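You operate a simulated robot arm through the tools that you are given. There is no shell and no other tool. Be economical: measure what you need, move in short steps, check, and stop when the job is done.

The job below is to be done with a simulated robot arm. You get a single attempt, and the scene is never put back.

JOB
Switch the leak tester on and test the finished cap that the card names, at the card's pressure.
Fine: leave the cap under the lid.

Only the result counts: the job must be done as asked and must still hold three seconds after the hand-in. Knocking over, shifting, dropping, spilling or breaking anything else fails it. Lids that push on must go on centred and level and be pressed home; caps that screw on are set level and turned clockwise until they are tight.

ROBOT AND FRAMES
A 6-joint arm with a two-finger parallel gripper, fixed in place. Base frame: the origin is at the foot of the arm, x ahead of it, y to its left, z up; the work surface is at about z = 0. Readings come in m, rad, newtons and seconds.
With the tool pointing down near the work surface it reaches from about 0.14 to 0.58 m from the base axis. Its first joint turns from -1.152 to 1.152 rad. Payload 2.1 kg.
The TCP is the grasp point between the finger pads, 0.03 m short of the fingertips. In the tool frame z runs along the fingers and y along their closing line. Largest opening 0.094 m; finger width 0.028, thickness 0.01; the body of the gripper, 0.05 by 0.096 m, starts 0.055 m behind the TCP.
Orientation is told as [roll, pitch, yaw] about the base's x, y, z axes, in that order, counted from this pose: with the fingers straight down and closing along the base's y, the tool's x points along the base's -x, its y along +y and its z along -z.

CONTROLS
- The arm moves only by the tool apply_moves. Its argument "steps" is a list of rows, each an object (a shift or turn left out is 0, a gripper value left out holds the last) with "dp": the shift along the tool's x, y, z in m, a list of three; "dr": the turn, a rotation vector about the tool's x, y, z in rad, a list of three; "hand": the gripper command, from -1 (fully open) to 1 (shut), values between in proportion. In form: [{"dp": [tx, ty, tz], "dr": [wx, wy, wz], "hand": hand}, ...]. A call has 1 to 10 rows; each row is the pose to reach, as a shift and turn from the pose commanded when the call began, along the tool's axes at that moment. A row lasts 0.2 s, in which the tool goes at most 0.05 m and 0.15 rad; a call with a longer step from one row to the next is refused whole, and so is a gripper value outside its range. A pose out of reach is approached as far as the arm can. The call stops where the force on the tool passes 40 N (or 10 N more than at its start, if that is more) or the arm is blocked; 0.2 s more then pass. Each finger travels about 0.072 m/s and halts on what it meets, pressing with about 27 N; the grip force reading is that of the motor and also rises with nothing between the fingers. The clock runs only during rows and for 0.2 s after the last one: add rows that repeat a pose to give the fingers time. It gives the time, the measured TCP pose, the force on the tool (base axes), the opening and the grip force at its end, in the units of the frame above (readings bear some noise), with the torque about the TCP (base axes, N m) and any sound that the robot's microphone picked up.
- Cameras (640 x 400 px; columns grow to the right, rows downward): "scene" is fixed at [0.0426, -0.3617, 0.4941]; the picture's right is [0.88, -0.48, 0.00], its down [-0.24, -0.43, -0.87] and it looks along [0.42, 0.76, -0.49] (base axes); focal length 271 px, centre (320, 200). "wrist" rides on the gripper at [0.076, 0.014, -0.102] in the tool frame; the picture's right is [-0.18, 0.98, 0.00], its down [-0.75, -0.14, -0.64] and it looks along [-0.63, -0.12, 0.77] (tool axes); focal length 243 px, centre (320, 200). There is no depth. A picture from a camera that has moved, and an enlarged one, comes with that camera's place and axes in the base frame and with its lens.
- grab_frame(camera): a new picture of that camera. It takes no simulated time.
- inspect(camera, box): a new picture of the part [left, top, right, bottom] of that camera's present view, enlarged. It takes no simulated time.
- close_job(): hands the job in; it is judged then, once.

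Go step by step. Nothing tells you positions but the pictures and the camera data: compare them with the known pose of the tool, close in by small moves and look again before you grip or let go. The budget is 120 turns and 68 pictures, counting those below and the enlarged ones. Unless the task says otherwise, let go and move clear before handing in, and close with one line.

The tools are called as name(argument=value, ...) on one line, values as JSON. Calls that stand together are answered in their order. apply_moves: Moves the arm, as the interface text tells. Its arguments: {"type":"object","properties":{"steps":{"type":"array","items":{"type":"object","properties":{"dp":{"type":"array","items":{"type":"number"}},"dr":{"type":"array","items":{"type":"number"}},"hand":{"type":"number"}}}}},"required":["steps"]} The other tools are called the same way: grab_frame (camera) takes a picture; inspect (camera, box) takes an enlarged picture of a part of a camera's view; close_job () hands the job in.

At the start:

```text
clock: 0.0
position: [0.243, 0.1383, 0.3867]
tcp_rot: [0.002, -0.002, -0.001]
force: [0.5, -0.2, 0.2]
wrist_torque: [-0.02, 0.03, -0.01]
grip_width: 0.0938
finger_force: 0.0
```

scene: 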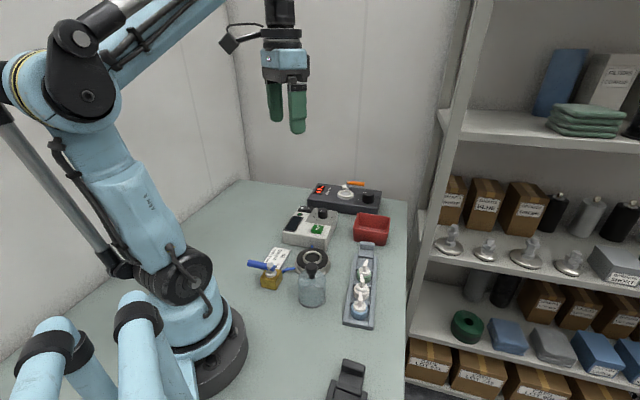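
wrist: 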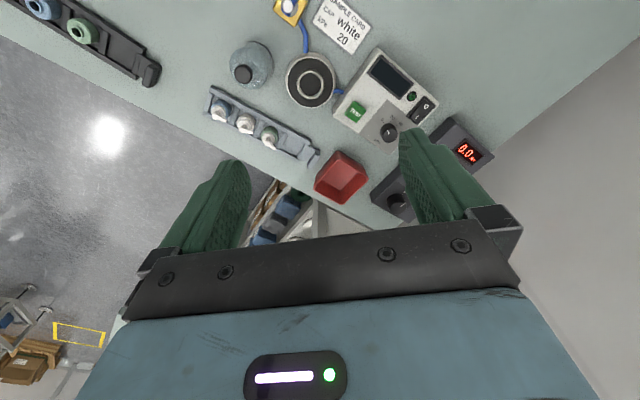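

I see a bench with a leak tester, a card (seems "Cap white, kPa 20"), a rack of caps and a chamber. I'll enlarge the views to read details.

inspect(camera="wrist", box=[270, 0, 510, 150])

inspect(camera="scene", box=[230, 170, 422, 290])

inspect(camera="wrist", box=[180, 30, 340, 180])

inspect(camera="scene", box=[240, 230, 400, 330])

```text
2.67 times, centred on (390, 75) of wrist
camera zoom: at [0.1684, 0.1513, 0.4894], right [0.18, 0.98, 0.0], down [0.75, -0.14, 0.64], along [0.63, -0.12, -0.77], focal length 647 px, centre (133, 533)
```

zoom: 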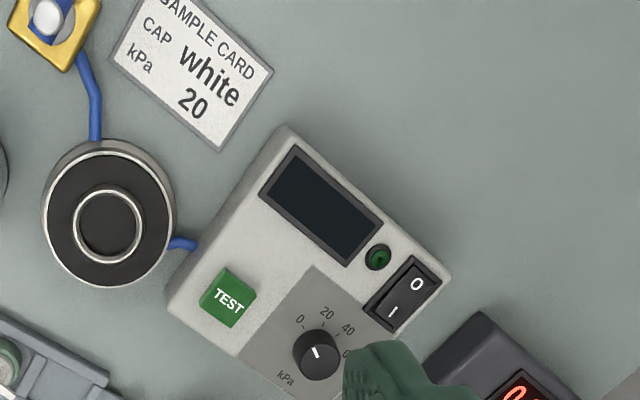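

```text
3.33 times, centred on (326, 230) of scene
camera zoom: at [0.0426, -0.3617, 0.4941], right [0.88, -0.48, 0.0], down [-0.24, -0.43, -0.87], along [0.42, 0.76, -0.49], focal length 903 px, centre (300, 100)
```

zoom: 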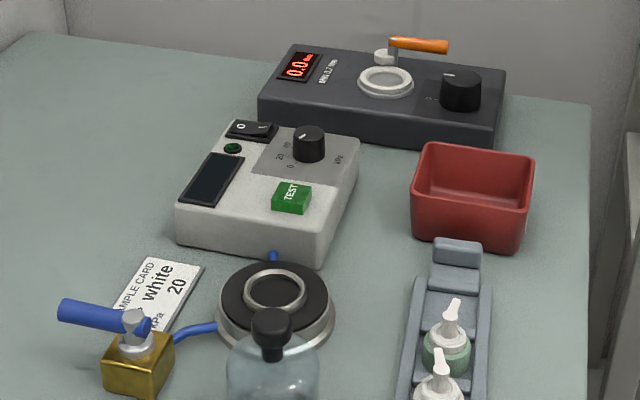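

```text
2.67 times, centred on (260, 105) of wrist
camera zoom: at [0.1684, 0.1513, 0.4894], right [0.18, 0.98, 0.0], down [0.75, -0.14, 0.64], along [0.63, -0.12, -0.77], focal length 647 px, centre (480, 453)
```

zoom: 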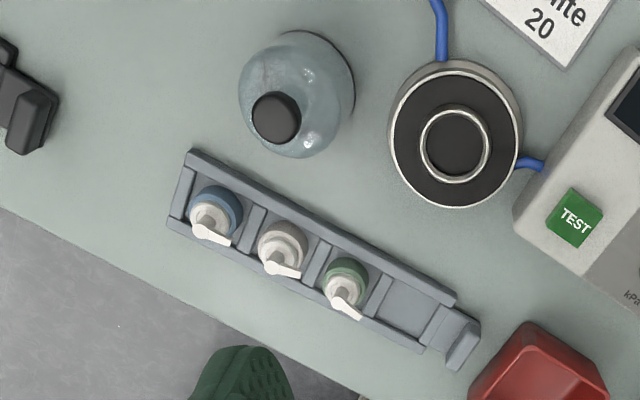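

```text
4.00 times, centred on (320, 280) of scene
camera zoom: at [0.0426, -0.3617, 0.4941], right [0.88, -0.48, 0.0], down [-0.24, -0.43, -0.87], along [0.42, 0.76, -0.49], focal length 1083 px, centre (320, -120)
```

zoom: 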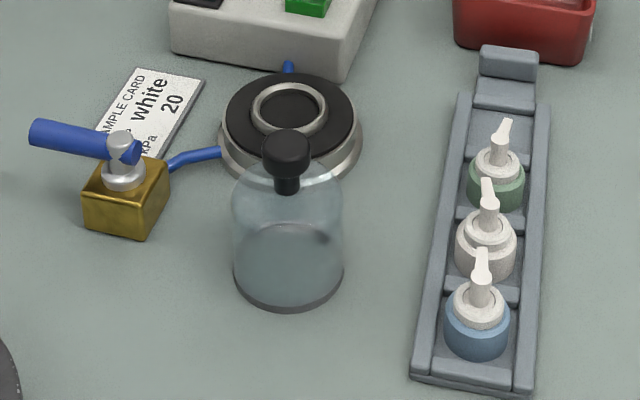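

The card asks for the white cap at 20 kPa; the white finished cap is the middle one in the grey rack at about (0.328,-0.028), the chamber base is at about (0.282,0.11). I tilt the wrist to look straight down at the whole bench, including the blue-handled valve.

apply_moves(steps=[{"dr": [0, 0.15, 0]}, {"dr": [0, 0.3, 0]}, {"dr": [0, 0.45, 0]}, {"dr": [0, 0.6, 0]}, {"dr": [0, 0.6, 0]}])

grab_frame(camera="wrist")

inspect(camera="scene", box=[240, 250, 320, 300])

```text
clock: 1.2
position: [0.2422, 0.1419, 0.3866]
tcp_rot: [0.006, 0.485, -0.002]
force: [0.7, 0.0, -0.6]
wrist_torque: [0.0, 0.02, -0.02]
grip_width: 0.0941
finger_force: 0.0
out of reach, approached as far as the arm can: row 4, 5
```

```text
61 pictures are left
camera wrist: at [0.2228, 0.1555, 0.5127], right [0.17, 0.98, -0.08], down [0.97, -0.14, 0.22], along [0.2, -0.11, -0.97], focal length 243 px, centre (320, 200)
```

wrist: 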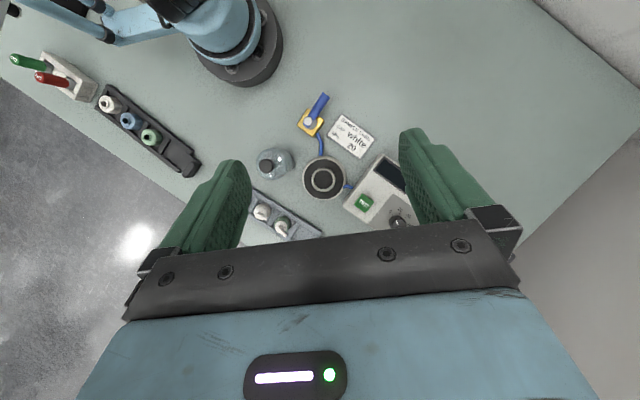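

```text
8.00 times, centred on (280, 275) of scene
camera zoom: at [0.0426, -0.3617, 0.4941], right [0.88, -0.48, 0.0], down [-0.24, -0.43, -0.87], along [0.42, 0.76, -0.49], focal length 2167 px, centre (640, -400)
```

zoom: 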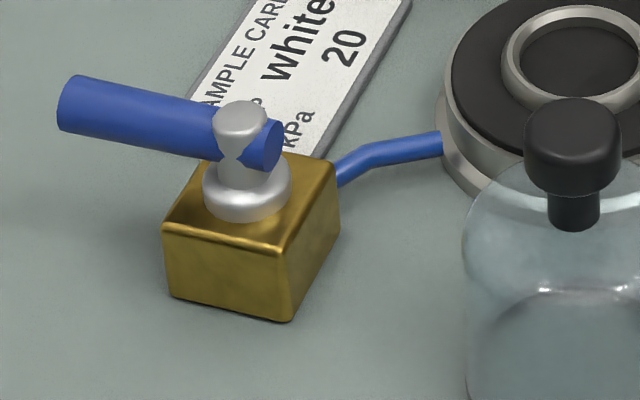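

inspect(camera="wrist", box=[240, 80, 400, 180])

inspect(camera="wrist", box=[230, 130, 430, 255])

```text
4.00 times, centred on (320, 130) of wrist
camera zoom: at [0.2228, 0.1555, 0.5127], right [0.17, 0.98, -0.08], down [0.97, -0.14, 0.22], along [0.2, -0.11, -0.97], focal length 970 px, centre (320, 480)
```

zoom: 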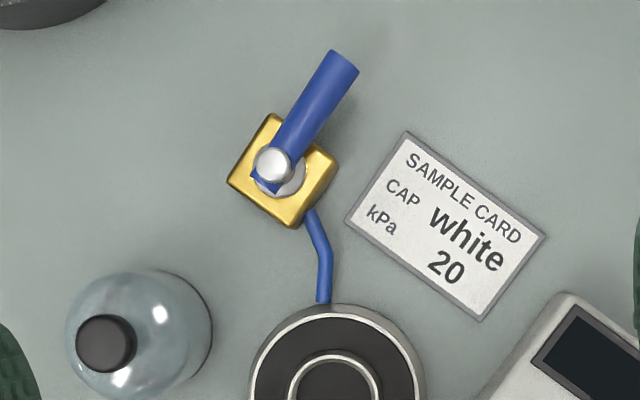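

```text
3.20 times, centred on (330, 192) of wrist
camera zoom: at [0.2228, 0.1555, 0.5127], right [0.17, 0.98, -0.08], down [0.97, -0.14, 0.22], along [0.2, -0.11, -0.97], focal length 776 px, centre (288, 224)
```

zoom: 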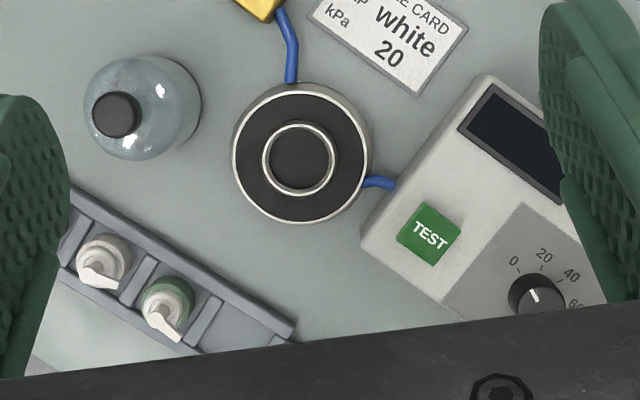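

The bench is clear: vent-type valve at about (0.165,0.09), tester with rocker at about (0.36,0.30), TEST button, dial. I'll level the tool, and turn yaw +45° with the fingers shut, to approach the rocker.

apply_moves(steps=[{"dr": [0, -0.15, 0], "hand": 1}, {"dr": [0, -0.3, 0]}, {"dr": [0, -0.45, 0]}, {"dr": [0, -0.485, 0]}, {"dr": [0, -0.485, 0]}])

```text
clock: 2.4
position: [0.2418, 0.1424, 0.3863]
tcp_rot: [0.006, -0.004, -0.003]
force: [-0.6, -1.5, -0.4]
wrist_torque: [0.03, 0.01, 0.05]
grip_width: 0.0
finger_force: 26.7
```

Now moving above the tester with yaw 45°.

apply_moves(steps=[{"dp": [-0.016, 0.021, 0.03], "dr": [0, 0, -0.131]}, {"dp": [-0.033, 0.043, 0.06], "dr": [0, 0, -0.262]}, {"dp": [-0.049, 0.064, 0.09], "dr": [0, 0, -0.393]}, {"dp": [-0.065, 0.085, 0.12], "dr": [0, 0, -0.524]}, {"dp": [-0.082, 0.107, 0.15], "dr": [0, 0, -0.655]}, {"dp": [-0.098, 0.128, 0.186], "dr": [0, 0, -0.785]}, {"dp": [-0.098, 0.128, 0.186], "dr": [0, 0, -0.785]}])

grab_frame(camera="wrist")

```text
clock: 4.0
position: [0.3395, 0.2704, 0.2031]
tcp_rot: [0.0, -0.004, 0.785]
force: [-0.2, -0.6, -0.4]
wrist_torque: [0.0, 0.0, 0.01]
grip_width: 0.0
finger_force: 26.7
```

```text
57 pictures are left
camera wrist: at [0.2761, 0.2267, 0.305], right [-0.56, 0.83, 0.0], down [0.63, 0.43, 0.65], along [0.53, 0.37, -0.76], focal length 243 px, centre (320, 200)
```

wrist: 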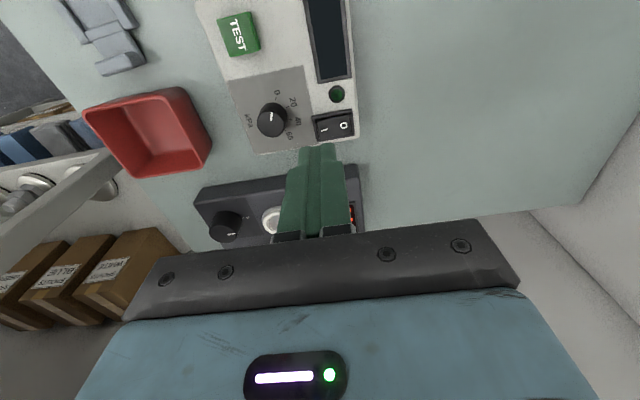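

inspect(camera="wrist", box=[200, 0, 392, 165])

```text
2.42 times, centred on (296, 82) of wrist
camera zoom: at [0.2761, 0.2267, 0.305], right [-0.56, 0.83, 0.0], down [0.63, 0.43, 0.65], along [0.53, 0.37, -0.76], focal length 588 px, centre (378, 485)
```

zoom: 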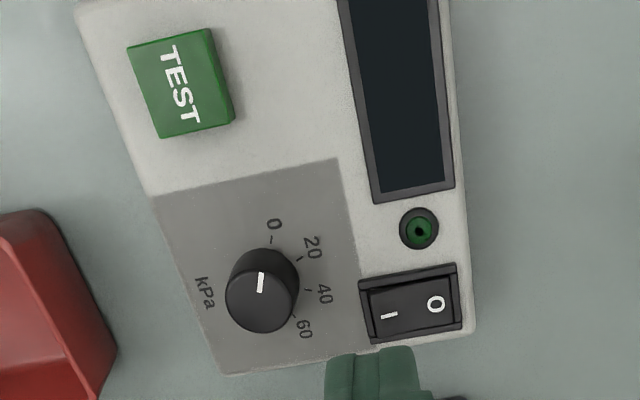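

The dial reads 0 and the rocker is on O. The rocker's "I" end is at about (0.370,0.297,0.045); I move over it and come down to just above.

apply_moves(steps=[{"dp": [-0.02, -0.0014, 0.03]}, {"dp": [-0.0404, -0.0028, 0.06]}, {"dp": [-0.0404, -0.0028, 0.09]}, {"dp": [-0.0404, -0.0028, 0.108]}, {"dp": [-0.0404, -0.0028, 0.108]}])

inspect(camera="scene", box=[270, 170, 390, 250])

grab_frame(camera="wrist")

```text
clock: 5.2
position: [0.3704, 0.2991, 0.0922]
tcp_rot: [0.0, -0.004, 0.781]
force: [-0.1, -0.6, -0.6]
wrist_torque: [0.02, 0.01, -0.02]
grip_width: 0.0
finger_force: 26.6
```

```text
5.00 times, centred on (330, 210) of scene
camera zoom: at [0.0426, -0.3617, 0.4941], right [0.88, -0.48, 0.0], down [-0.24, -0.43, -0.87], along [0.42, 0.76, -0.49], focal length 1354 px, centre (270, 150)
```

zoom: 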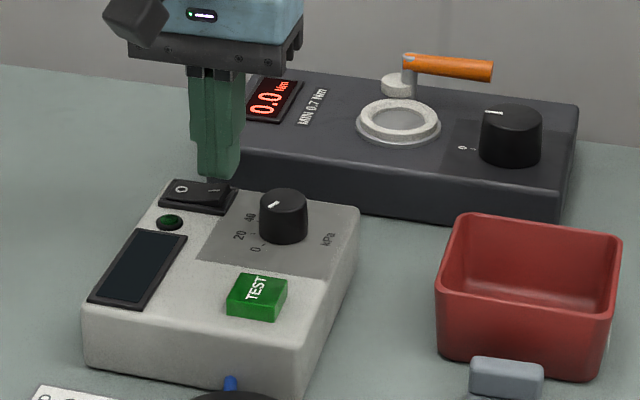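

```text
54 pictures are left
camera wrist: at [0.3071, 0.2542, 0.1949], right [-0.56, 0.83, 0.0], down [0.63, 0.43, 0.65], along [0.53, 0.37, -0.76], focal length 243 px, centre (320, 200)
```

wrist: 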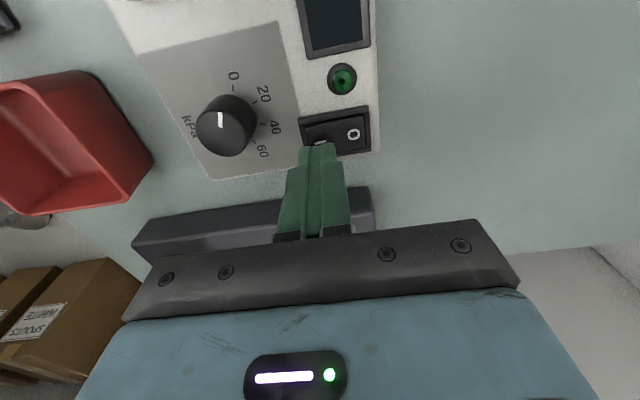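

The closed fingertips are over the I mark. Press down gently.

apply_moves(steps=[{"dp": [0, -0.003, 0.006]}, {"dp": [0, -0.003, 0.011]}, {"dp": [0, -0.003, 0.014]}, {"dp": [0, -0.003, 0.017]}, {"dp": [0, -0.003, 0.02]}])

inspect(camera="scene", box=[270, 170, 390, 250])

```text
clock: 6.0
position: [0.3727, 0.2962, 0.0812]
tcp_rot: [0.004, -0.005, 0.782]
force: [-0.4, -1.6, 14.8]
wrist_torque: [-0.02, 0.18, 0.03]
grip_width: 0.0
finger_force: 26.3
stopped in row 4: the force on the tool passed its limit (the readings are from after the stop); the commanded pose is now the measured one
```

```text
5.00 times, centred on (330, 210) of scene
camera zoom: at [0.0425, -0.3617, 0.4941], right [0.88, -0.48, 0.0], down [-0.24, -0.43, -0.87], along [0.42, 0.76, -0.49], focal length 1354 px, centre (270, 150)
```

zoom: 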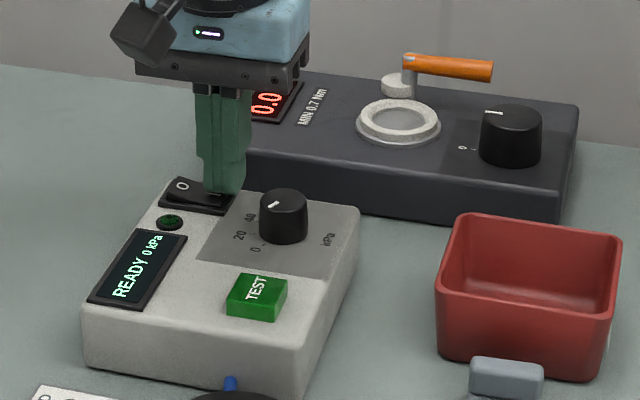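

The tester is on: "READY 0 kPa". Next is the dial (knob at about (0.388,0.245), top ≈0.065): I lift, open to 0.05 and move above it.

apply_moves(steps=[{"dp": [0, 0, -0.03]}, {"dp": [0.0, 0, -0.06], "hand": -0.1}, {"dp": [0.0127, -0.0235, -0.06], "hand": -0.1}, {"dp": [0.0254, -0.047, -0.06], "hand": -0.1}, {"dp": [0.0254, -0.047, -0.06], "hand": -0.1}])

grab_frame(camera="wrist")

inspect(camera="scene", box=[270, 170, 390, 250])

```text
clock: 7.2
position: [0.3885, 0.2444, 0.1391]
tcp_rot: [0.004, -0.005, 0.781]
force: [-0.2, 0.8, -0.3]
wrist_torque: [-0.02, 0.01, -0.02]
grip_width: 0.0518
finger_force: 0.0
```

```text
52 pictures are left
camera wrist: at [0.3245, 0.2004, 0.2429], right [-0.56, 0.83, 0.0], down [0.63, 0.43, 0.65], along [0.53, 0.37, -0.76], focal length 243 px, centre (320, 200)
```

wrist: 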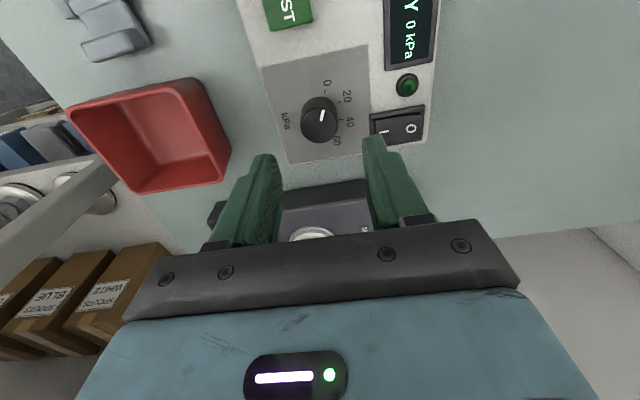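

```text
5.00 times, centred on (330, 210) of scene
camera zoom: at [0.0426, -0.3617, 0.4941], right [0.88, -0.48, 0.0], down [-0.24, -0.43, -0.87], along [0.42, 0.76, -0.49], focal length 1354 px, centre (270, 150)
```

zoom: 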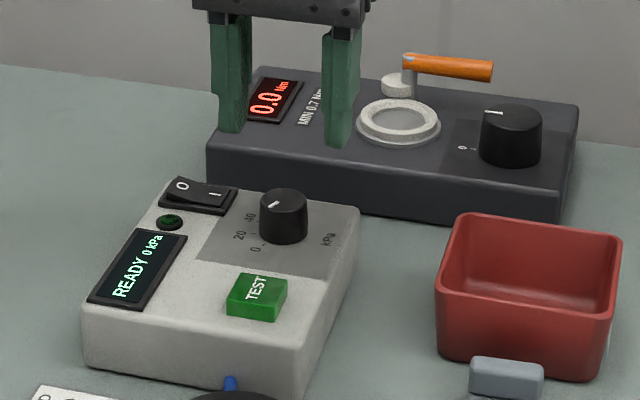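

inspect(camera="wrist", box=[256, 50, 384, 170])

```text
3.33 times, centred on (320, 110) of wrist
camera zoom: at [0.3245, 0.2004, 0.2429], right [-0.56, 0.83, 0.0], down [0.63, 0.43, 0.65], along [0.53, 0.37, -0.76], focal length 809 px, centre (320, 500)
```

zoom: 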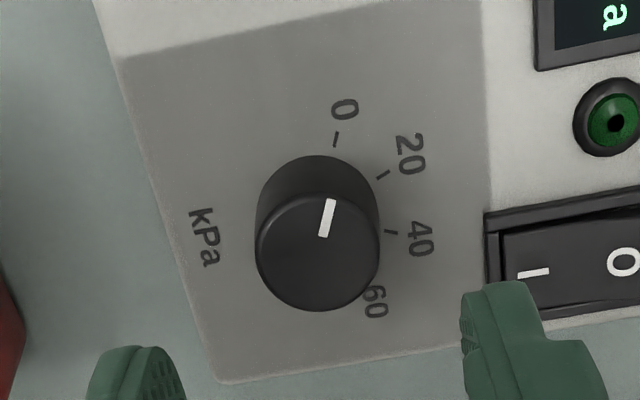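

Knob centre confirmed at (0.387,0.244), pointer exactly on 0. I go down around it, grip, and check.

apply_moves(steps=[{"dp": [0.001, 0.0007, 0.03]}, {"dp": [0.001, 0.0007, 0.045]}, {"dp": [0.001, 0.0007, 0.056]}, {"dp": [0.001, 0.0007, 0.056], "hand": 0.5}, {"dp": [0.001, 0.0007, 0.056], "hand": 0.5}, {"dp": [0.001, 0.0007, 0.056], "hand": 0.5}])

```text
clock: 8.7
position: [0.3857, 0.2436, 0.0841]
tcp_rot: [0.003, -0.006, 0.782]
force: [4.5, -6.5, -1.8]
wrist_torque: [-0.36, -0.48, 0.01]
grip_width: 0.0294
finger_force: 45.2
```

Gripped at 0.029. Turn clockwise about 40° in small rows.

apply_moves(steps=[{"dp": [0, -0.001, 0], "dr": [0, 0, 0.12]}, {"dp": [0, -0.001, 0], "dr": [0, 0, 0.24]}, {"dp": [0, -0.001, 0], "dr": [0, 0, 0.36]}, {"dp": [0, -0.001, 0], "dr": [0, 0, 0.48]}, {"dp": [0, -0.001, 0], "dr": [0, 0, 0.6]}, {"dp": [0, -0.001, 0], "dr": [0, 0, 0.7]}, {"dp": [0, -0.001, 0], "dr": [0, 0, 0.7]}])

inspect(camera="scene", box=[270, 180, 350, 240])

```text
clock: 10.2
position: [0.3871, 0.2428, 0.0855]
tcp_rot: [0.002, 0.003, 0.079]
force: [-22.2, -10.8, -8.2]
wrist_torque: [-0.56, -0.21, -0.03]
grip_width: 0.0294
finger_force: 44.8
```

```text
6.67 times, centred on (310, 210) of scene
camera zoom: at [0.0426, -0.3616, 0.4941], right [0.88, -0.48, 0.0], down [-0.24, -0.43, -0.87], along [0.42, 0.76, -0.49], focal length 1806 px, centre (387, 133)
```

zoom: 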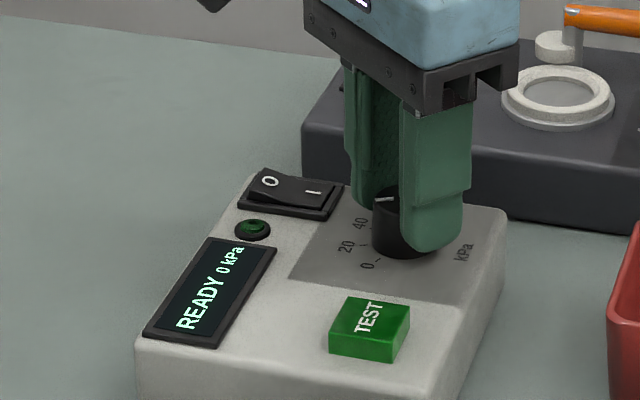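

The knob has turned; the display still says 0 kPa (likely actual pressure). I'll release, lift and measure the pointer against the tick.

apply_moves(steps=[{"hand": -0.1}, {"hand": -0.1}, {"dp": [0, 0, -0.03], "hand": -0.1}, {"dp": [0, 0, -0.06], "hand": -0.1}, {"dp": [0, 0, -0.06], "hand": -0.1}])

inspect(camera="wrist", box=[236, 30, 396, 150])

inspect(camera="scene", box=[270, 180, 350, 240])

```text
clock: 11.4
position: [0.3873, 0.2419, 0.1428]
tcp_rot: [0.005, -0.003, 0.082]
force: [-0.6, -1.1, 0.1]
wrist_torque: [0.0, -0.03, 0.03]
grip_width: 0.0516
finger_force: 0.0
```

```text
3.33 times, centred on (316, 90) of wrist
camera zoom: at [0.3111, 0.2495, 0.2465], right [0.1, 0.99, 0.01], down [0.76, -0.08, 0.64], along [0.64, -0.06, -0.77], focal length 809 px, centre (333, 567)
```

zoom: 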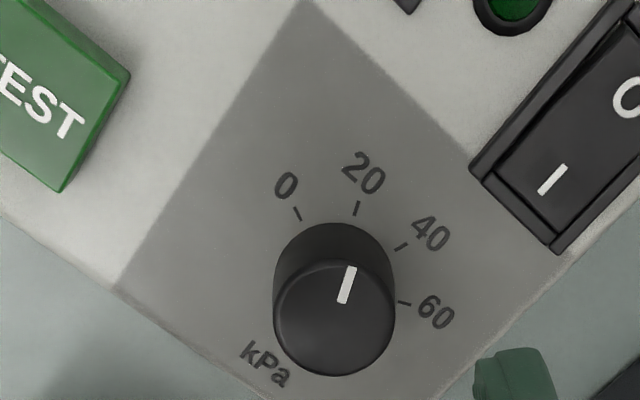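

```text
6.67 times, centred on (310, 210) of scene
camera zoom: at [0.0426, -0.3617, 0.4941], right [0.88, -0.48, 0.0], down [-0.24, -0.43, -0.87], along [0.42, 0.76, -0.49], focal length 1806 px, centre (387, 133)
```

zoom: 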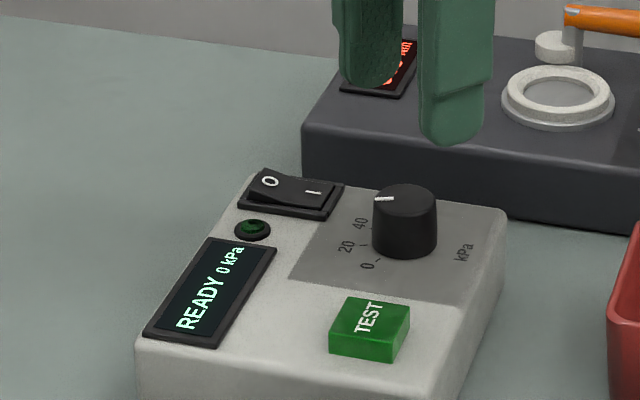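

The pointer is at about 163°, the 20 tick at about 160°: about 4° short. I regrip, re-centred, and turn a further 0.075 rad.

apply_moves(steps=[{"dp": [0, 0.0018, 0.03]}, {"dp": [0, 0.0018, 0.058]}, {"dp": [0, 0.0018, 0.058], "hand": 0.5}, {"dp": [0, 0.0018, 0.058], "hand": 0.5}, {"dp": [0, 0.0018, 0.058], "hand": 0.5}, {"dp": [0, 0.0018, 0.058], "dr": [0, 0, 0.04], "hand": 0.5}, {"dp": [0, 0.0018, 0.058], "dr": [0, 0, 0.075], "hand": 0.5}, {"dp": [0, 0.0018, 0.058], "dr": [0, 0, 0.075], "hand": 0.5}])

apply_moves(steps=[{"hand": -0.1}, {"hand": -0.1}, {"dp": [0, 0, -0.03], "hand": -0.1}, {"dp": [0, 0, -0.06], "hand": -0.1}, {"dp": [0, 0, -0.06], "hand": -0.1}])

inspect(camera="wrist", box=[276, 60, 376, 140])

```text
clock: 13.2
position: [0.3878, 0.2436, 0.0859]
tcp_rot: [-0.005, -0.002, 0.005]
force: [-1.2, -30.3, 4.8]
wrist_torque: [-0.34, 0.43, 0.05]
grip_width: 0.0293
finger_force: 45.6
```

```text
clock: 14.4
position: [0.3873, 0.245, 0.1465]
tcp_rot: [0.005, -0.003, 0.006]
force: [0.1, 0.3, -0.4]
wrist_torque: [0.02, -0.02, -0.02]
grip_width: 0.0517
finger_force: 0.1
```

```text
5.00 times, centred on (326, 100) of wrist
camera zoom: at [0.3126, 0.2579, 0.2496], right [0.18, 0.98, 0.01], down [0.75, -0.14, 0.64], along [0.63, -0.11, -0.77], focal length 1213 px, centre (290, 700)
```

zoom: 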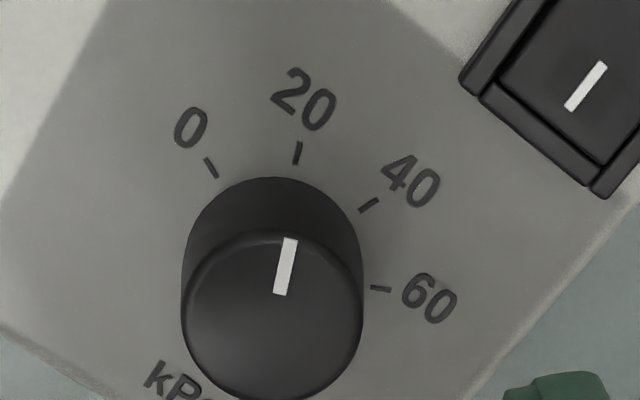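

The dial is on 20. Now to the rack: I raise and move to a viewing position near the white cap with yaw 45°.

apply_moves(steps=[{"dp": [0, 0, -0.04]}, {"dp": [0.012, -0.044, -0.06], "dr": [0, 0, -0.11]}, {"dp": [0.025, -0.087, -0.06], "dr": [0, 0, -0.22]}, {"dp": [0.037, -0.131, -0.06], "dr": [0, 0, -0.33]}, {"dp": [0.05, -0.174, -0.06], "dr": [0, 0, -0.45]}, {"dp": [0.062, -0.218, -0.06], "dr": [0, 0, -0.56]}, {"dp": [0.075, -0.261, -0.06], "dr": [0, 0, -0.67]}, {"dp": [0.087, -0.305, -0.06], "dr": [0, 0, -0.78]}, {"dp": [0.087, -0.305, -0.06], "dr": [0, 0, -0.78]}])

grab_frame(camera="wrist")

inspect(camera="wrist", box=[230, 20, 390, 140])

inspect(camera="scene", box=[330, 240, 390, 330])

```text
clock: 16.4
position: [0.3038, -0.0629, 0.2037]
tcp_rot: [0.004, -0.007, 0.786]
force: [0.5, -0.4, 0.0]
wrist_torque: [0.05, -0.02, -0.01]
grip_width: 0.0518
finger_force: 0.1
```

```text
45 pictures are left
camera wrist: at [0.2395, -0.1082, 0.3065], right [-0.57, 0.82, 0.0], down [0.63, 0.43, 0.65], along [0.53, 0.37, -0.76], focal length 243 px, centre (320, 200)
```

wrist: 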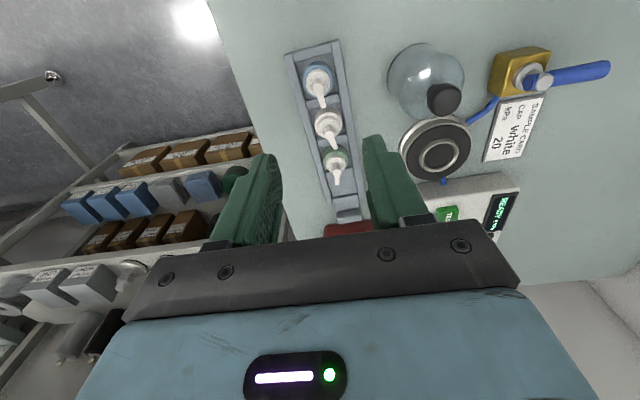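

```text
3.33 times, centred on (310, 80) of wrist
camera zoom: at [0.2395, -0.1082, 0.3065], right [-0.57, 0.82, 0.0], down [0.63, 0.43, 0.65], along [0.53, 0.37, -0.76], focal length 809 px, centre (353, 600)
```

zoom: 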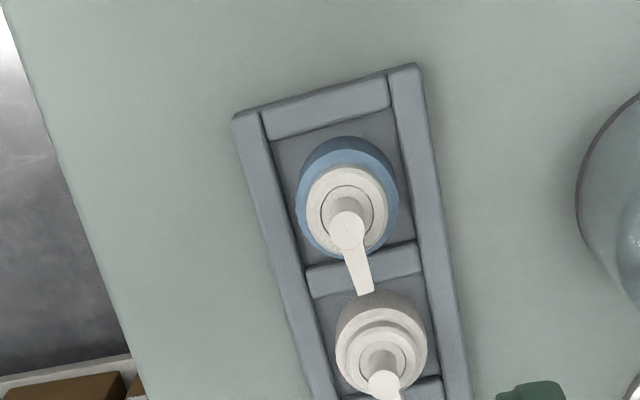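

```text
4.44 times, centred on (360, 285) of scene
camera zoom: at [0.0426, -0.3617, 0.4941], right [0.88, -0.48, 0.0], down [-0.24, -0.43, -0.87], along [0.42, 0.76, -0.49], focal length 1204 px, centre (142, -178)
```

zoom: 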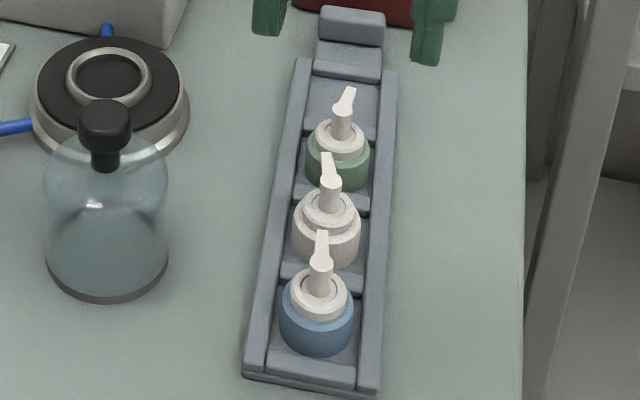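

The rack runs at about 47.5°, with low side rails; the white cap is at about (0.332,-0.028), collar ~0.034 wide. I move above it at z=0.13 with fingers open across the rails and look again.

apply_moves(steps=[{"dp": [-0.015, 0.002, 0.02], "hand": -0.4}, {"dp": [-0.03, 0.004, 0.04], "dr": [0, 0, -0.045], "hand": -0.4}, {"dp": [-0.0445, 0.005, 0.06], "dr": [0, 0, -0.045], "hand": -0.4}, {"dp": [-0.0445, 0.005, 0.072], "dr": [0, 0, -0.045], "hand": -0.4}, {"dp": [-0.0445, 0.005, 0.072], "dr": [0, 0, -0.045], "hand": -0.4}])

inspect(camera="wrist", box=[200, 0, 440, 200])

inspect(camera="scene", box=[320, 220, 400, 320])

```text
clock: 17.6
position: [0.3298, -0.0255, 0.1314]
tcp_rot: [0.005, -0.006, 0.832]
force: [0.9, -0.4, -0.4]
wrist_torque: [0.02, -0.03, 0.01]
grip_width: 0.066
finger_force: 0.0
```

```text
2.00 times, centred on (320, 100) of wrist
camera zoom: at [0.2687, -0.0733, 0.2348], right [-0.6, 0.8, 0.0], down [0.61, 0.46, 0.65], along [0.51, 0.39, -0.76], focal length 485 px, centre (320, 400)
```

zoom: 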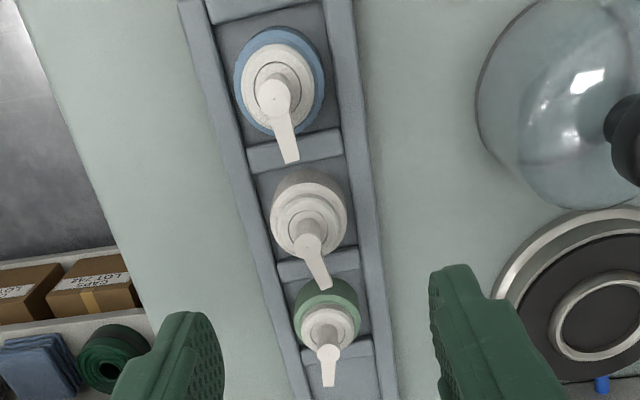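

```text
4.00 times, centred on (360, 270) of scene
camera zoom: at [0.0426, -0.3617, 0.4941], right [0.88, -0.48, 0.0], down [-0.24, -0.43, -0.87], along [0.42, 0.76, -0.49], focal length 1083 px, centre (160, -80)
```

zoom: 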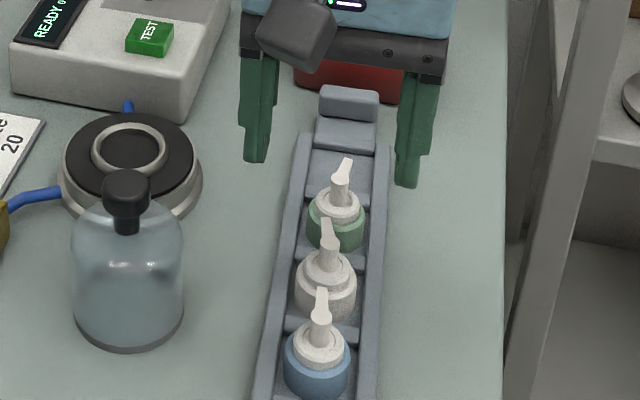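

Lateral offset to correct is about −4.8 mm along the closing line. I shift and go down partway (tips at ~0.035) to check.

apply_moves(steps=[{"dp": [0.0004, -0.0048, 0.02]}, {"dp": [0.0004, -0.0048, 0.045]}, {"dp": [0.0004, -0.0048, 0.067]}, {"dp": [0.0004, -0.0048, 0.067]}])

inspect(camera="scene", box=[330, 235, 390, 325])

inspect(camera="wrist", box=[220, 50, 420, 250])

```text
clock: 18.6
position: [0.3339, -0.0275, 0.0655]
tcp_rot: [0.003, -0.005, 0.833]
force: [0.3, -0.1, -0.1]
wrist_torque: [-0.02, -0.02, 0.0]
grip_width: 0.0657
finger_force: 0.2
```

```text
4.44 times, centred on (360, 280) of scene
camera zoom: at [0.0426, -0.3617, 0.4941], right [0.88, -0.48, 0.0], down [-0.24, -0.43, -0.87], along [0.42, 0.76, -0.49], focal length 1204 px, centre (142, -156)
```

zoom: 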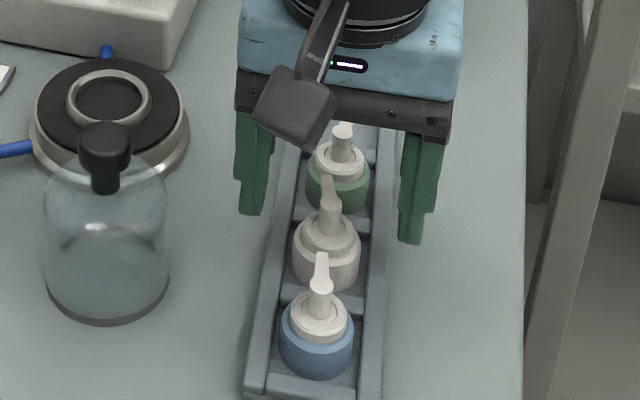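

```text
2.00 times, centred on (320, 150) of wrist
camera zoom: at [0.2728, -0.0754, 0.1689], right [-0.6, 0.8, 0.0], down [0.61, 0.46, 0.65], along [0.51, 0.39, -0.76], focal length 485 px, centre (320, 300)
```

zoom: 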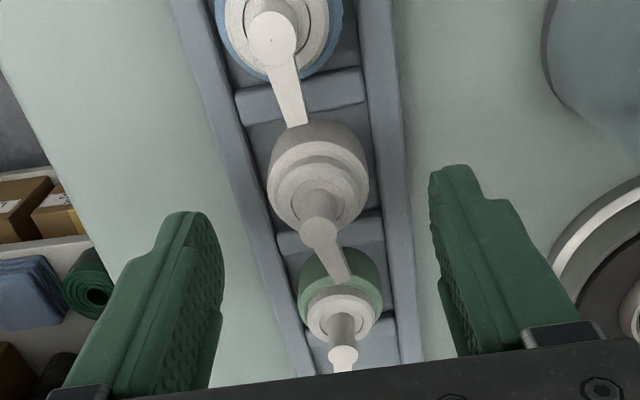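

Fingers straddle the cap and rails. I descend to tips at about 0.016 and close gently.

apply_moves(steps=[{"dp": [0.002, 0.001, 0.008]}, {"dp": [0.002, 0.001, 0.014]}, {"dp": [0.002, 0.001, 0.0195]}, {"dp": [0.002, 0.001, 0.0195]}])

inspect(camera="scene", box=[330, 245, 390, 325])

```text
clock: 19.6
position: [0.3323, -0.0292, 0.0457]
tcp_rot: [0.004, -0.005, 0.833]
force: [-0.3, 0.1, 0.6]
wrist_torque: [-0.01, -0.03, 0.0]
grip_width: 0.0658
finger_force: 0.1
```

```text
5.00 times, centred on (360, 285) of scene
camera zoom: at [0.0426, -0.3617, 0.4941], right [0.88, -0.48, 0.0], down [-0.24, -0.43, -0.87], along [0.42, 0.76, -0.49], focal length 1354 px, centre (120, -225)
```

zoom: 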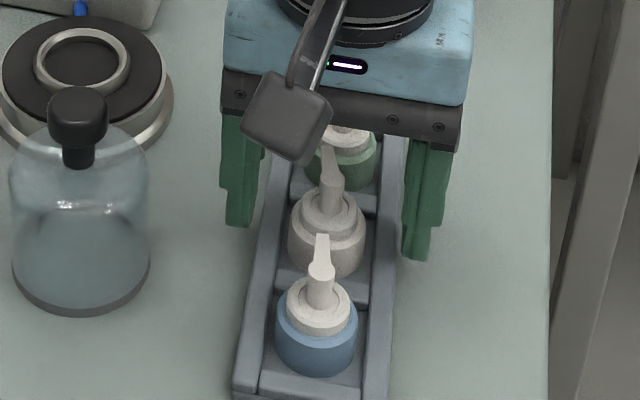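

apply_moves(steps=[{"dp": [0, 0, -0.003], "hand": 0.0}, {"dp": [0, 0, -0.003], "hand": 0.15}, {"dp": [0, 0, -0.003], "hand": 0.5}, {"dp": [0, 0, -0.003], "hand": 0.5}, {"dp": [0, 0, -0.003], "hand": 0.5}])

inspect(camera="scene", box=[330, 245, 390, 325])

```text
clock: 20.9
position: [0.3315, -0.028, 0.049]
tcp_rot: [0.005, -0.006, 0.833]
force: [-0.4, -0.4, -0.6]
wrist_torque: [0.01, 0.01, 0.01]
grip_width: 0.0318
finger_force: 10.2
```

```text
5.00 times, centred on (360, 285) of scene
camera zoom: at [0.0426, -0.3617, 0.4941], right [0.88, -0.48, 0.0], down [-0.24, -0.43, -0.87], along [0.42, 0.76, -0.49], focal length 1354 px, centre (120, -225)
```

zoom: 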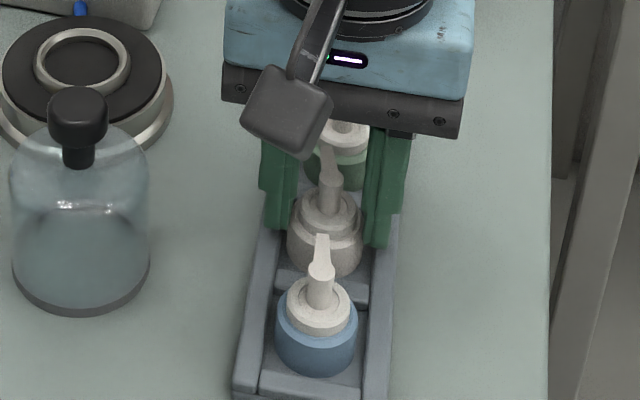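

Gripped at 0.032. Hold a moment for full grip, then lift straight up.

apply_moves(steps=[{"hand": 0.6}, {"hand": 0.6}, {"dp": [0, 0, -0.01], "hand": 0.6}, {"dp": [0, 0, -0.03], "hand": 0.6}, {"dp": [0, 0, -0.06], "hand": 0.6}, {"dp": [0, 0, -0.09], "hand": 0.6}, {"dp": [0, 0, -0.12], "hand": 0.6}, {"dp": [0, 0, -0.12], "hand": 0.6}])

grab_frame(camera="scene")

inspect(camera="wrist", box=[220, 50, 420, 250])

```text
clock: 22.6
position: [0.3323, -0.0281, 0.1706]
tcp_rot: [0.003, -0.006, 0.835]
force: [-0.5, -0.8, -0.4]
wrist_torque: [0.0, 0.02, 0.02]
grip_width: 0.0315
finger_force: 10.2
```

```text
36 pictures are left
```

scene: 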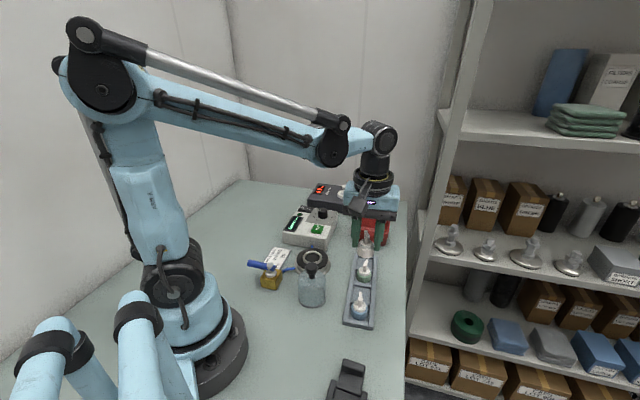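

```text
2.00 times, centred on (320, 150) of wrist
camera zoom: at [0.272, -0.0752, 0.273], right [-0.6, 0.8, 0.0], down [0.61, 0.46, 0.65], along [0.51, 0.39, -0.76], focal length 485 px, centre (320, 300)
```

zoom: 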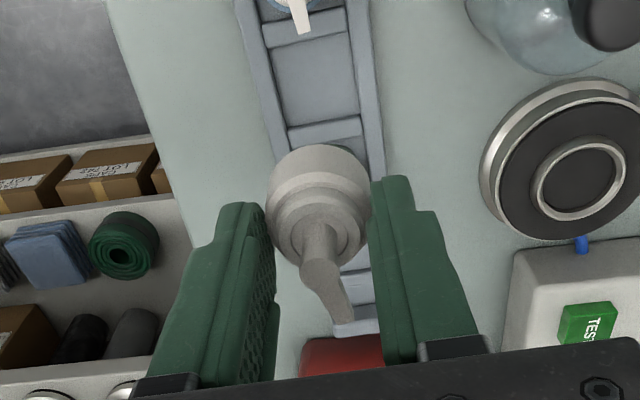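

The white cap is held level, sitting ~5 mm behind TCP along the tool x. The chamber ring is at about (0.2815,0.1105,~0.027). I carry the cap over it at z=0.12, keeping yaw.

apply_moves(steps=[{"dp": [-0.018, 0.032, 0], "hand": 0.6}, {"dp": [-0.037, 0.065, 0]}, {"dp": [-0.055, 0.098, 0]}, {"dp": [-0.0736, 0.1304, 0.0]}, {"dp": [-0.0736, 0.1304, 0.035]}, {"dp": [-0.0736, 0.1304, 0.055]}, {"dp": [-0.0736, 0.1304, 0.055]}])

inspect(camera="scene", box=[270, 215, 350, 285])

inspect(camera="wrist", box=[220, 50, 420, 250])

```text
clock: 24.2
position: [0.2838, 0.1141, 0.1151]
tcp_rot: [0.003, -0.006, 0.832]
force: [0.3, 0.4, -0.8]
wrist_torque: [0.0, -0.01, 0.04]
grip_width: 0.0314
finger_force: 9.9
```

```text
5.71 times, centred on (310, 250) of scene
camera zoom: at [0.0426, -0.3617, 0.4941], right [0.88, -0.48, 0.0], down [-0.24, -0.43, -0.87], along [0.42, 0.76, -0.49], focal length 1548 px, centre (377, -86)
```

zoom: 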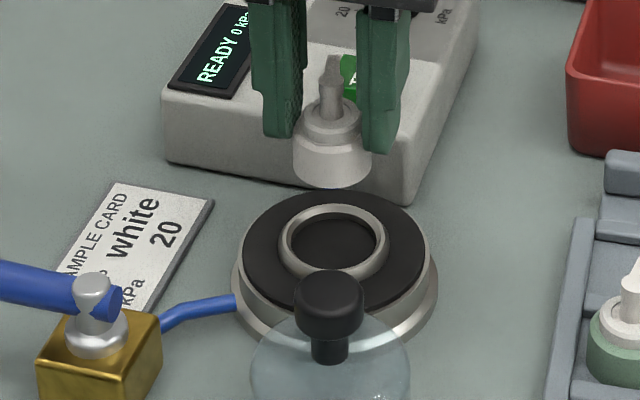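

```text
2.00 times, centred on (320, 150) of wrist
camera zoom: at [0.2221, 0.066, 0.2174], right [-0.6, 0.8, 0.0], down [0.61, 0.46, 0.65], along [0.51, 0.39, -0.76], focal length 485 px, centre (320, 300)
```

zoom: 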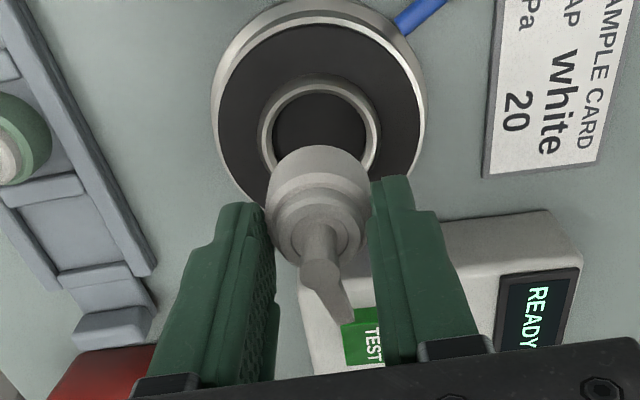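

Laterally aligned; the cap looks ~3 mm too far along the tool's forward axis. Correct that and lower to just above the ring.

apply_moves(steps=[{"dp": [0.0035, 0, 0.015]}, {"dp": [0.0035, 0, 0.027]}, {"dp": [0.0035, 0, 0.027]}])

inspect(camera="scene", box=[280, 225, 344, 281])

inspect(camera="wrist", box=[260, 60, 380, 180])

```text
clock: 25.1
position: [0.2821, 0.1106, 0.0879]
tcp_rot: [0.003, -0.005, 0.831]
force: [-0.2, -0.6, -0.2]
wrist_torque: [0.0, 0.02, 0.01]
grip_width: 0.0316
finger_force: 10.2
```

```text
7.14 times, centred on (312, 253) of scene
camera zoom: at [0.0426, -0.3617, 0.4941], right [0.88, -0.48, 0.0], down [-0.24, -0.43, -0.87], along [0.42, 0.76, -0.49], focal length 1934 px, centre (377, -179)
```

zoom: 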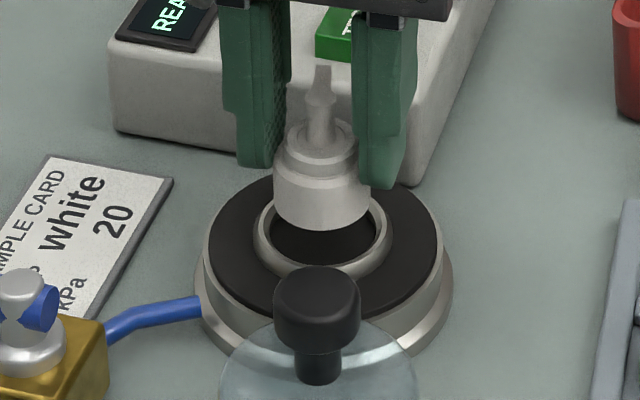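

```text
3.33 times, centred on (320, 120) of wrist
camera zoom: at [0.2206, 0.0632, 0.1909], right [-0.6, 0.8, 0.0], down [0.61, 0.46, 0.65], along [0.51, 0.39, -0.76], focal length 809 px, centre (320, 467)
```

zoom: 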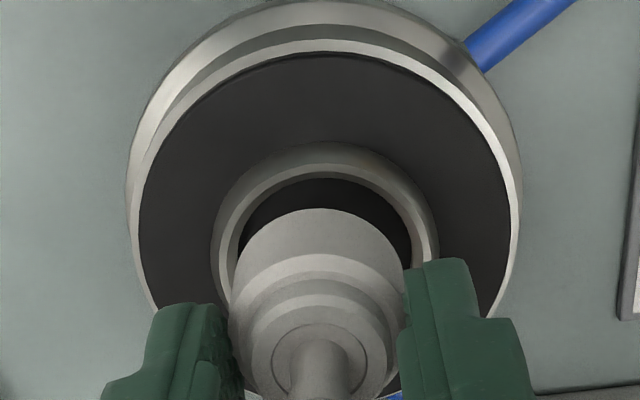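

Lateral is good within 1 mm; depth within ~2 mm. Small correction forward and lower to just above the ring rim to compare gaps.

apply_moves(steps=[{"dp": [-0.0018, 0.0008, 0.006]}, {"dp": [-0.0018, 0.0008, 0.01]}, {"dp": [-0.0018, 0.0008, 0.01]}])

inspect(camera="scene", box=[280, 225, 344, 281])

inspect(camera="wrist", box=[260, 60, 380, 180])

```text
clock: 25.9
position: [0.2819, 0.1114, 0.0789]
tcp_rot: [0.004, -0.005, 0.832]
force: [-0.9, 0.7, 0.4]
wrist_torque: [0.0, 0.0, 0.05]
grip_width: 0.0315
finger_force: 9.9
```

```text
7.14 times, centred on (312, 253) of scene
camera zoom: at [0.0426, -0.3617, 0.4941], right [0.88, -0.48, 0.0], down [-0.24, -0.43, -0.87], along [0.42, 0.76, -0.49], focal length 1934 px, centre (377, -179)
```

zoom: 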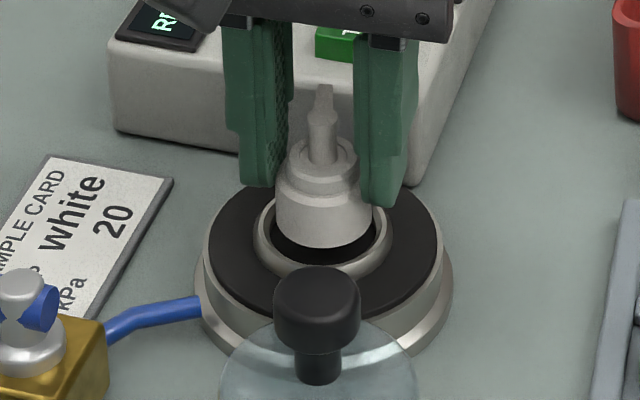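

```text
3.33 times, centred on (320, 120) of wrist
camera zoom: at [0.2221, 0.0648, 0.1812], right [-0.6, 0.8, 0.0], down [0.61, 0.46, 0.65], along [0.51, 0.39, -0.76], focal length 809 px, centre (320, 467)
```

zoom: 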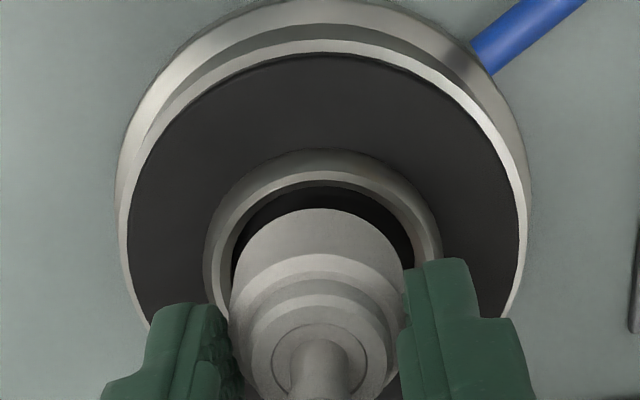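

Now well-centred: cap bottom ≈6 mm above the rim. Lower until it seats.

apply_moves(steps=[{"dp": [0, 0.0004, 0.004]}, {"dp": [0, 0.0004, 0.007]}, {"dp": [0, 0.0004, 0.009]}, {"dp": [0, 0.0004, 0.0105]}, {"dp": [0, 0.0004, 0.0105]}])

inspect(camera="scene", box=[280, 225, 344, 281])

```text
clock: 27.1
position: [0.2828, 0.1119, 0.0676]
tcp_rot: [0.004, -0.005, 0.832]
force: [-0.1, -0.1, -0.4]
wrist_torque: [0.0, -0.02, 0.01]
grip_width: 0.0317
finger_force: 10.0
```

```text
7.14 times, centred on (312, 253) of scene
camera zoom: at [0.0426, -0.3617, 0.4941], right [0.88, -0.48, 0.0], down [-0.24, -0.43, -0.87], along [0.42, 0.76, -0.49], focal length 1934 px, centre (377, -179)
```

zoom: 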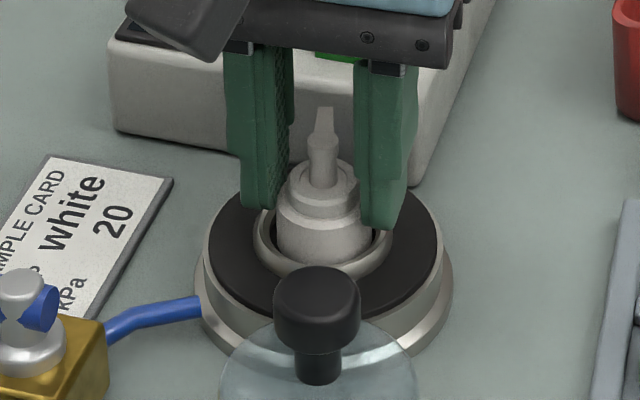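

The cap is inside the ring. A few more small downward steps until contact.

apply_moves(steps=[{"dp": [0, 0, 0.001]}, {"dp": [0, 0, 0.002]}, {"dp": [0, 0, 0.003]}, {"dp": [0, 0, 0.003]}])

```text
clock: 28.1
position: [0.283, 0.1126, 0.0646]
tcp_rot: [0.003, -0.006, 0.833]
force: [0.4, -0.5, 7.2]
wrist_torque: [-0.04, 0.01, 0.01]
grip_width: 0.0317
finger_force: 9.9
```

Contact (7 N up): the cap is seated. Open slowly and lift clear.

apply_moves(steps=[{"hand": 0.2}, {"hand": 0.0}, {"hand": -0.1}, {"hand": -0.1}, {"dp": [0, 0, -0.03], "hand": -0.1}, {"dp": [0, 0, -0.07], "hand": -0.1}, {"dp": [0, 0, -0.11], "hand": -0.1}, {"dp": [0, 0, -0.12], "hand": -0.1}])

inspect(camera="scene", box=[270, 220, 350, 320])

grab_frame(camera="wrist")

```text
clock: 29.9
position: [0.2821, 0.1106, 0.1865]
tcp_rot: [0.003, -0.005, 0.833]
force: [0.3, -0.2, 0.0]
wrist_torque: [0.01, 0.02, 0.03]
grip_width: 0.0518
finger_force: 0.1
```

```text
4.00 times, centred on (310, 270) of scene
camera zoom: at [0.0426, -0.3617, 0.4941], right [0.88, -0.48, 0.0], down [-0.24, -0.43, -0.87], along [0.42, 0.76, -0.49], focal length 1083 px, centre (360, -80)
```

zoom: 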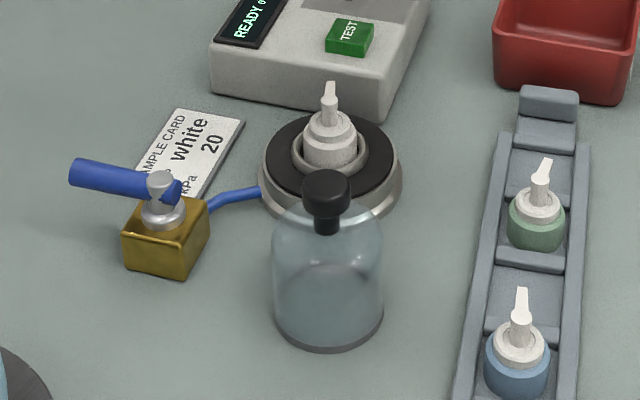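

```text
26 pictures are left
camera wrist: at [0.2209, 0.0632, 0.2888], right [-0.6, 0.8, 0.0], down [0.61, 0.46, 0.65], along [0.51, 0.39, -0.76], focal length 243 px, centre (320, 200)
```

wrist: 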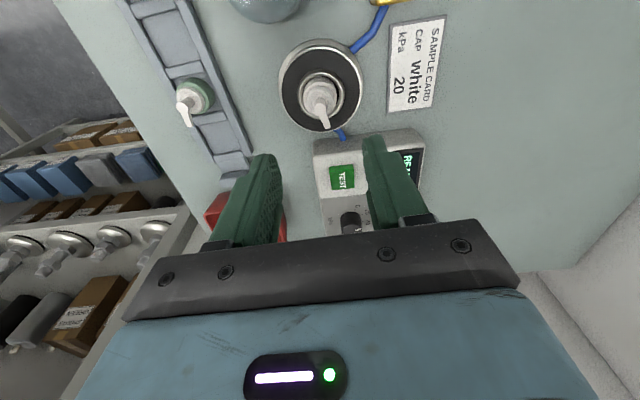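

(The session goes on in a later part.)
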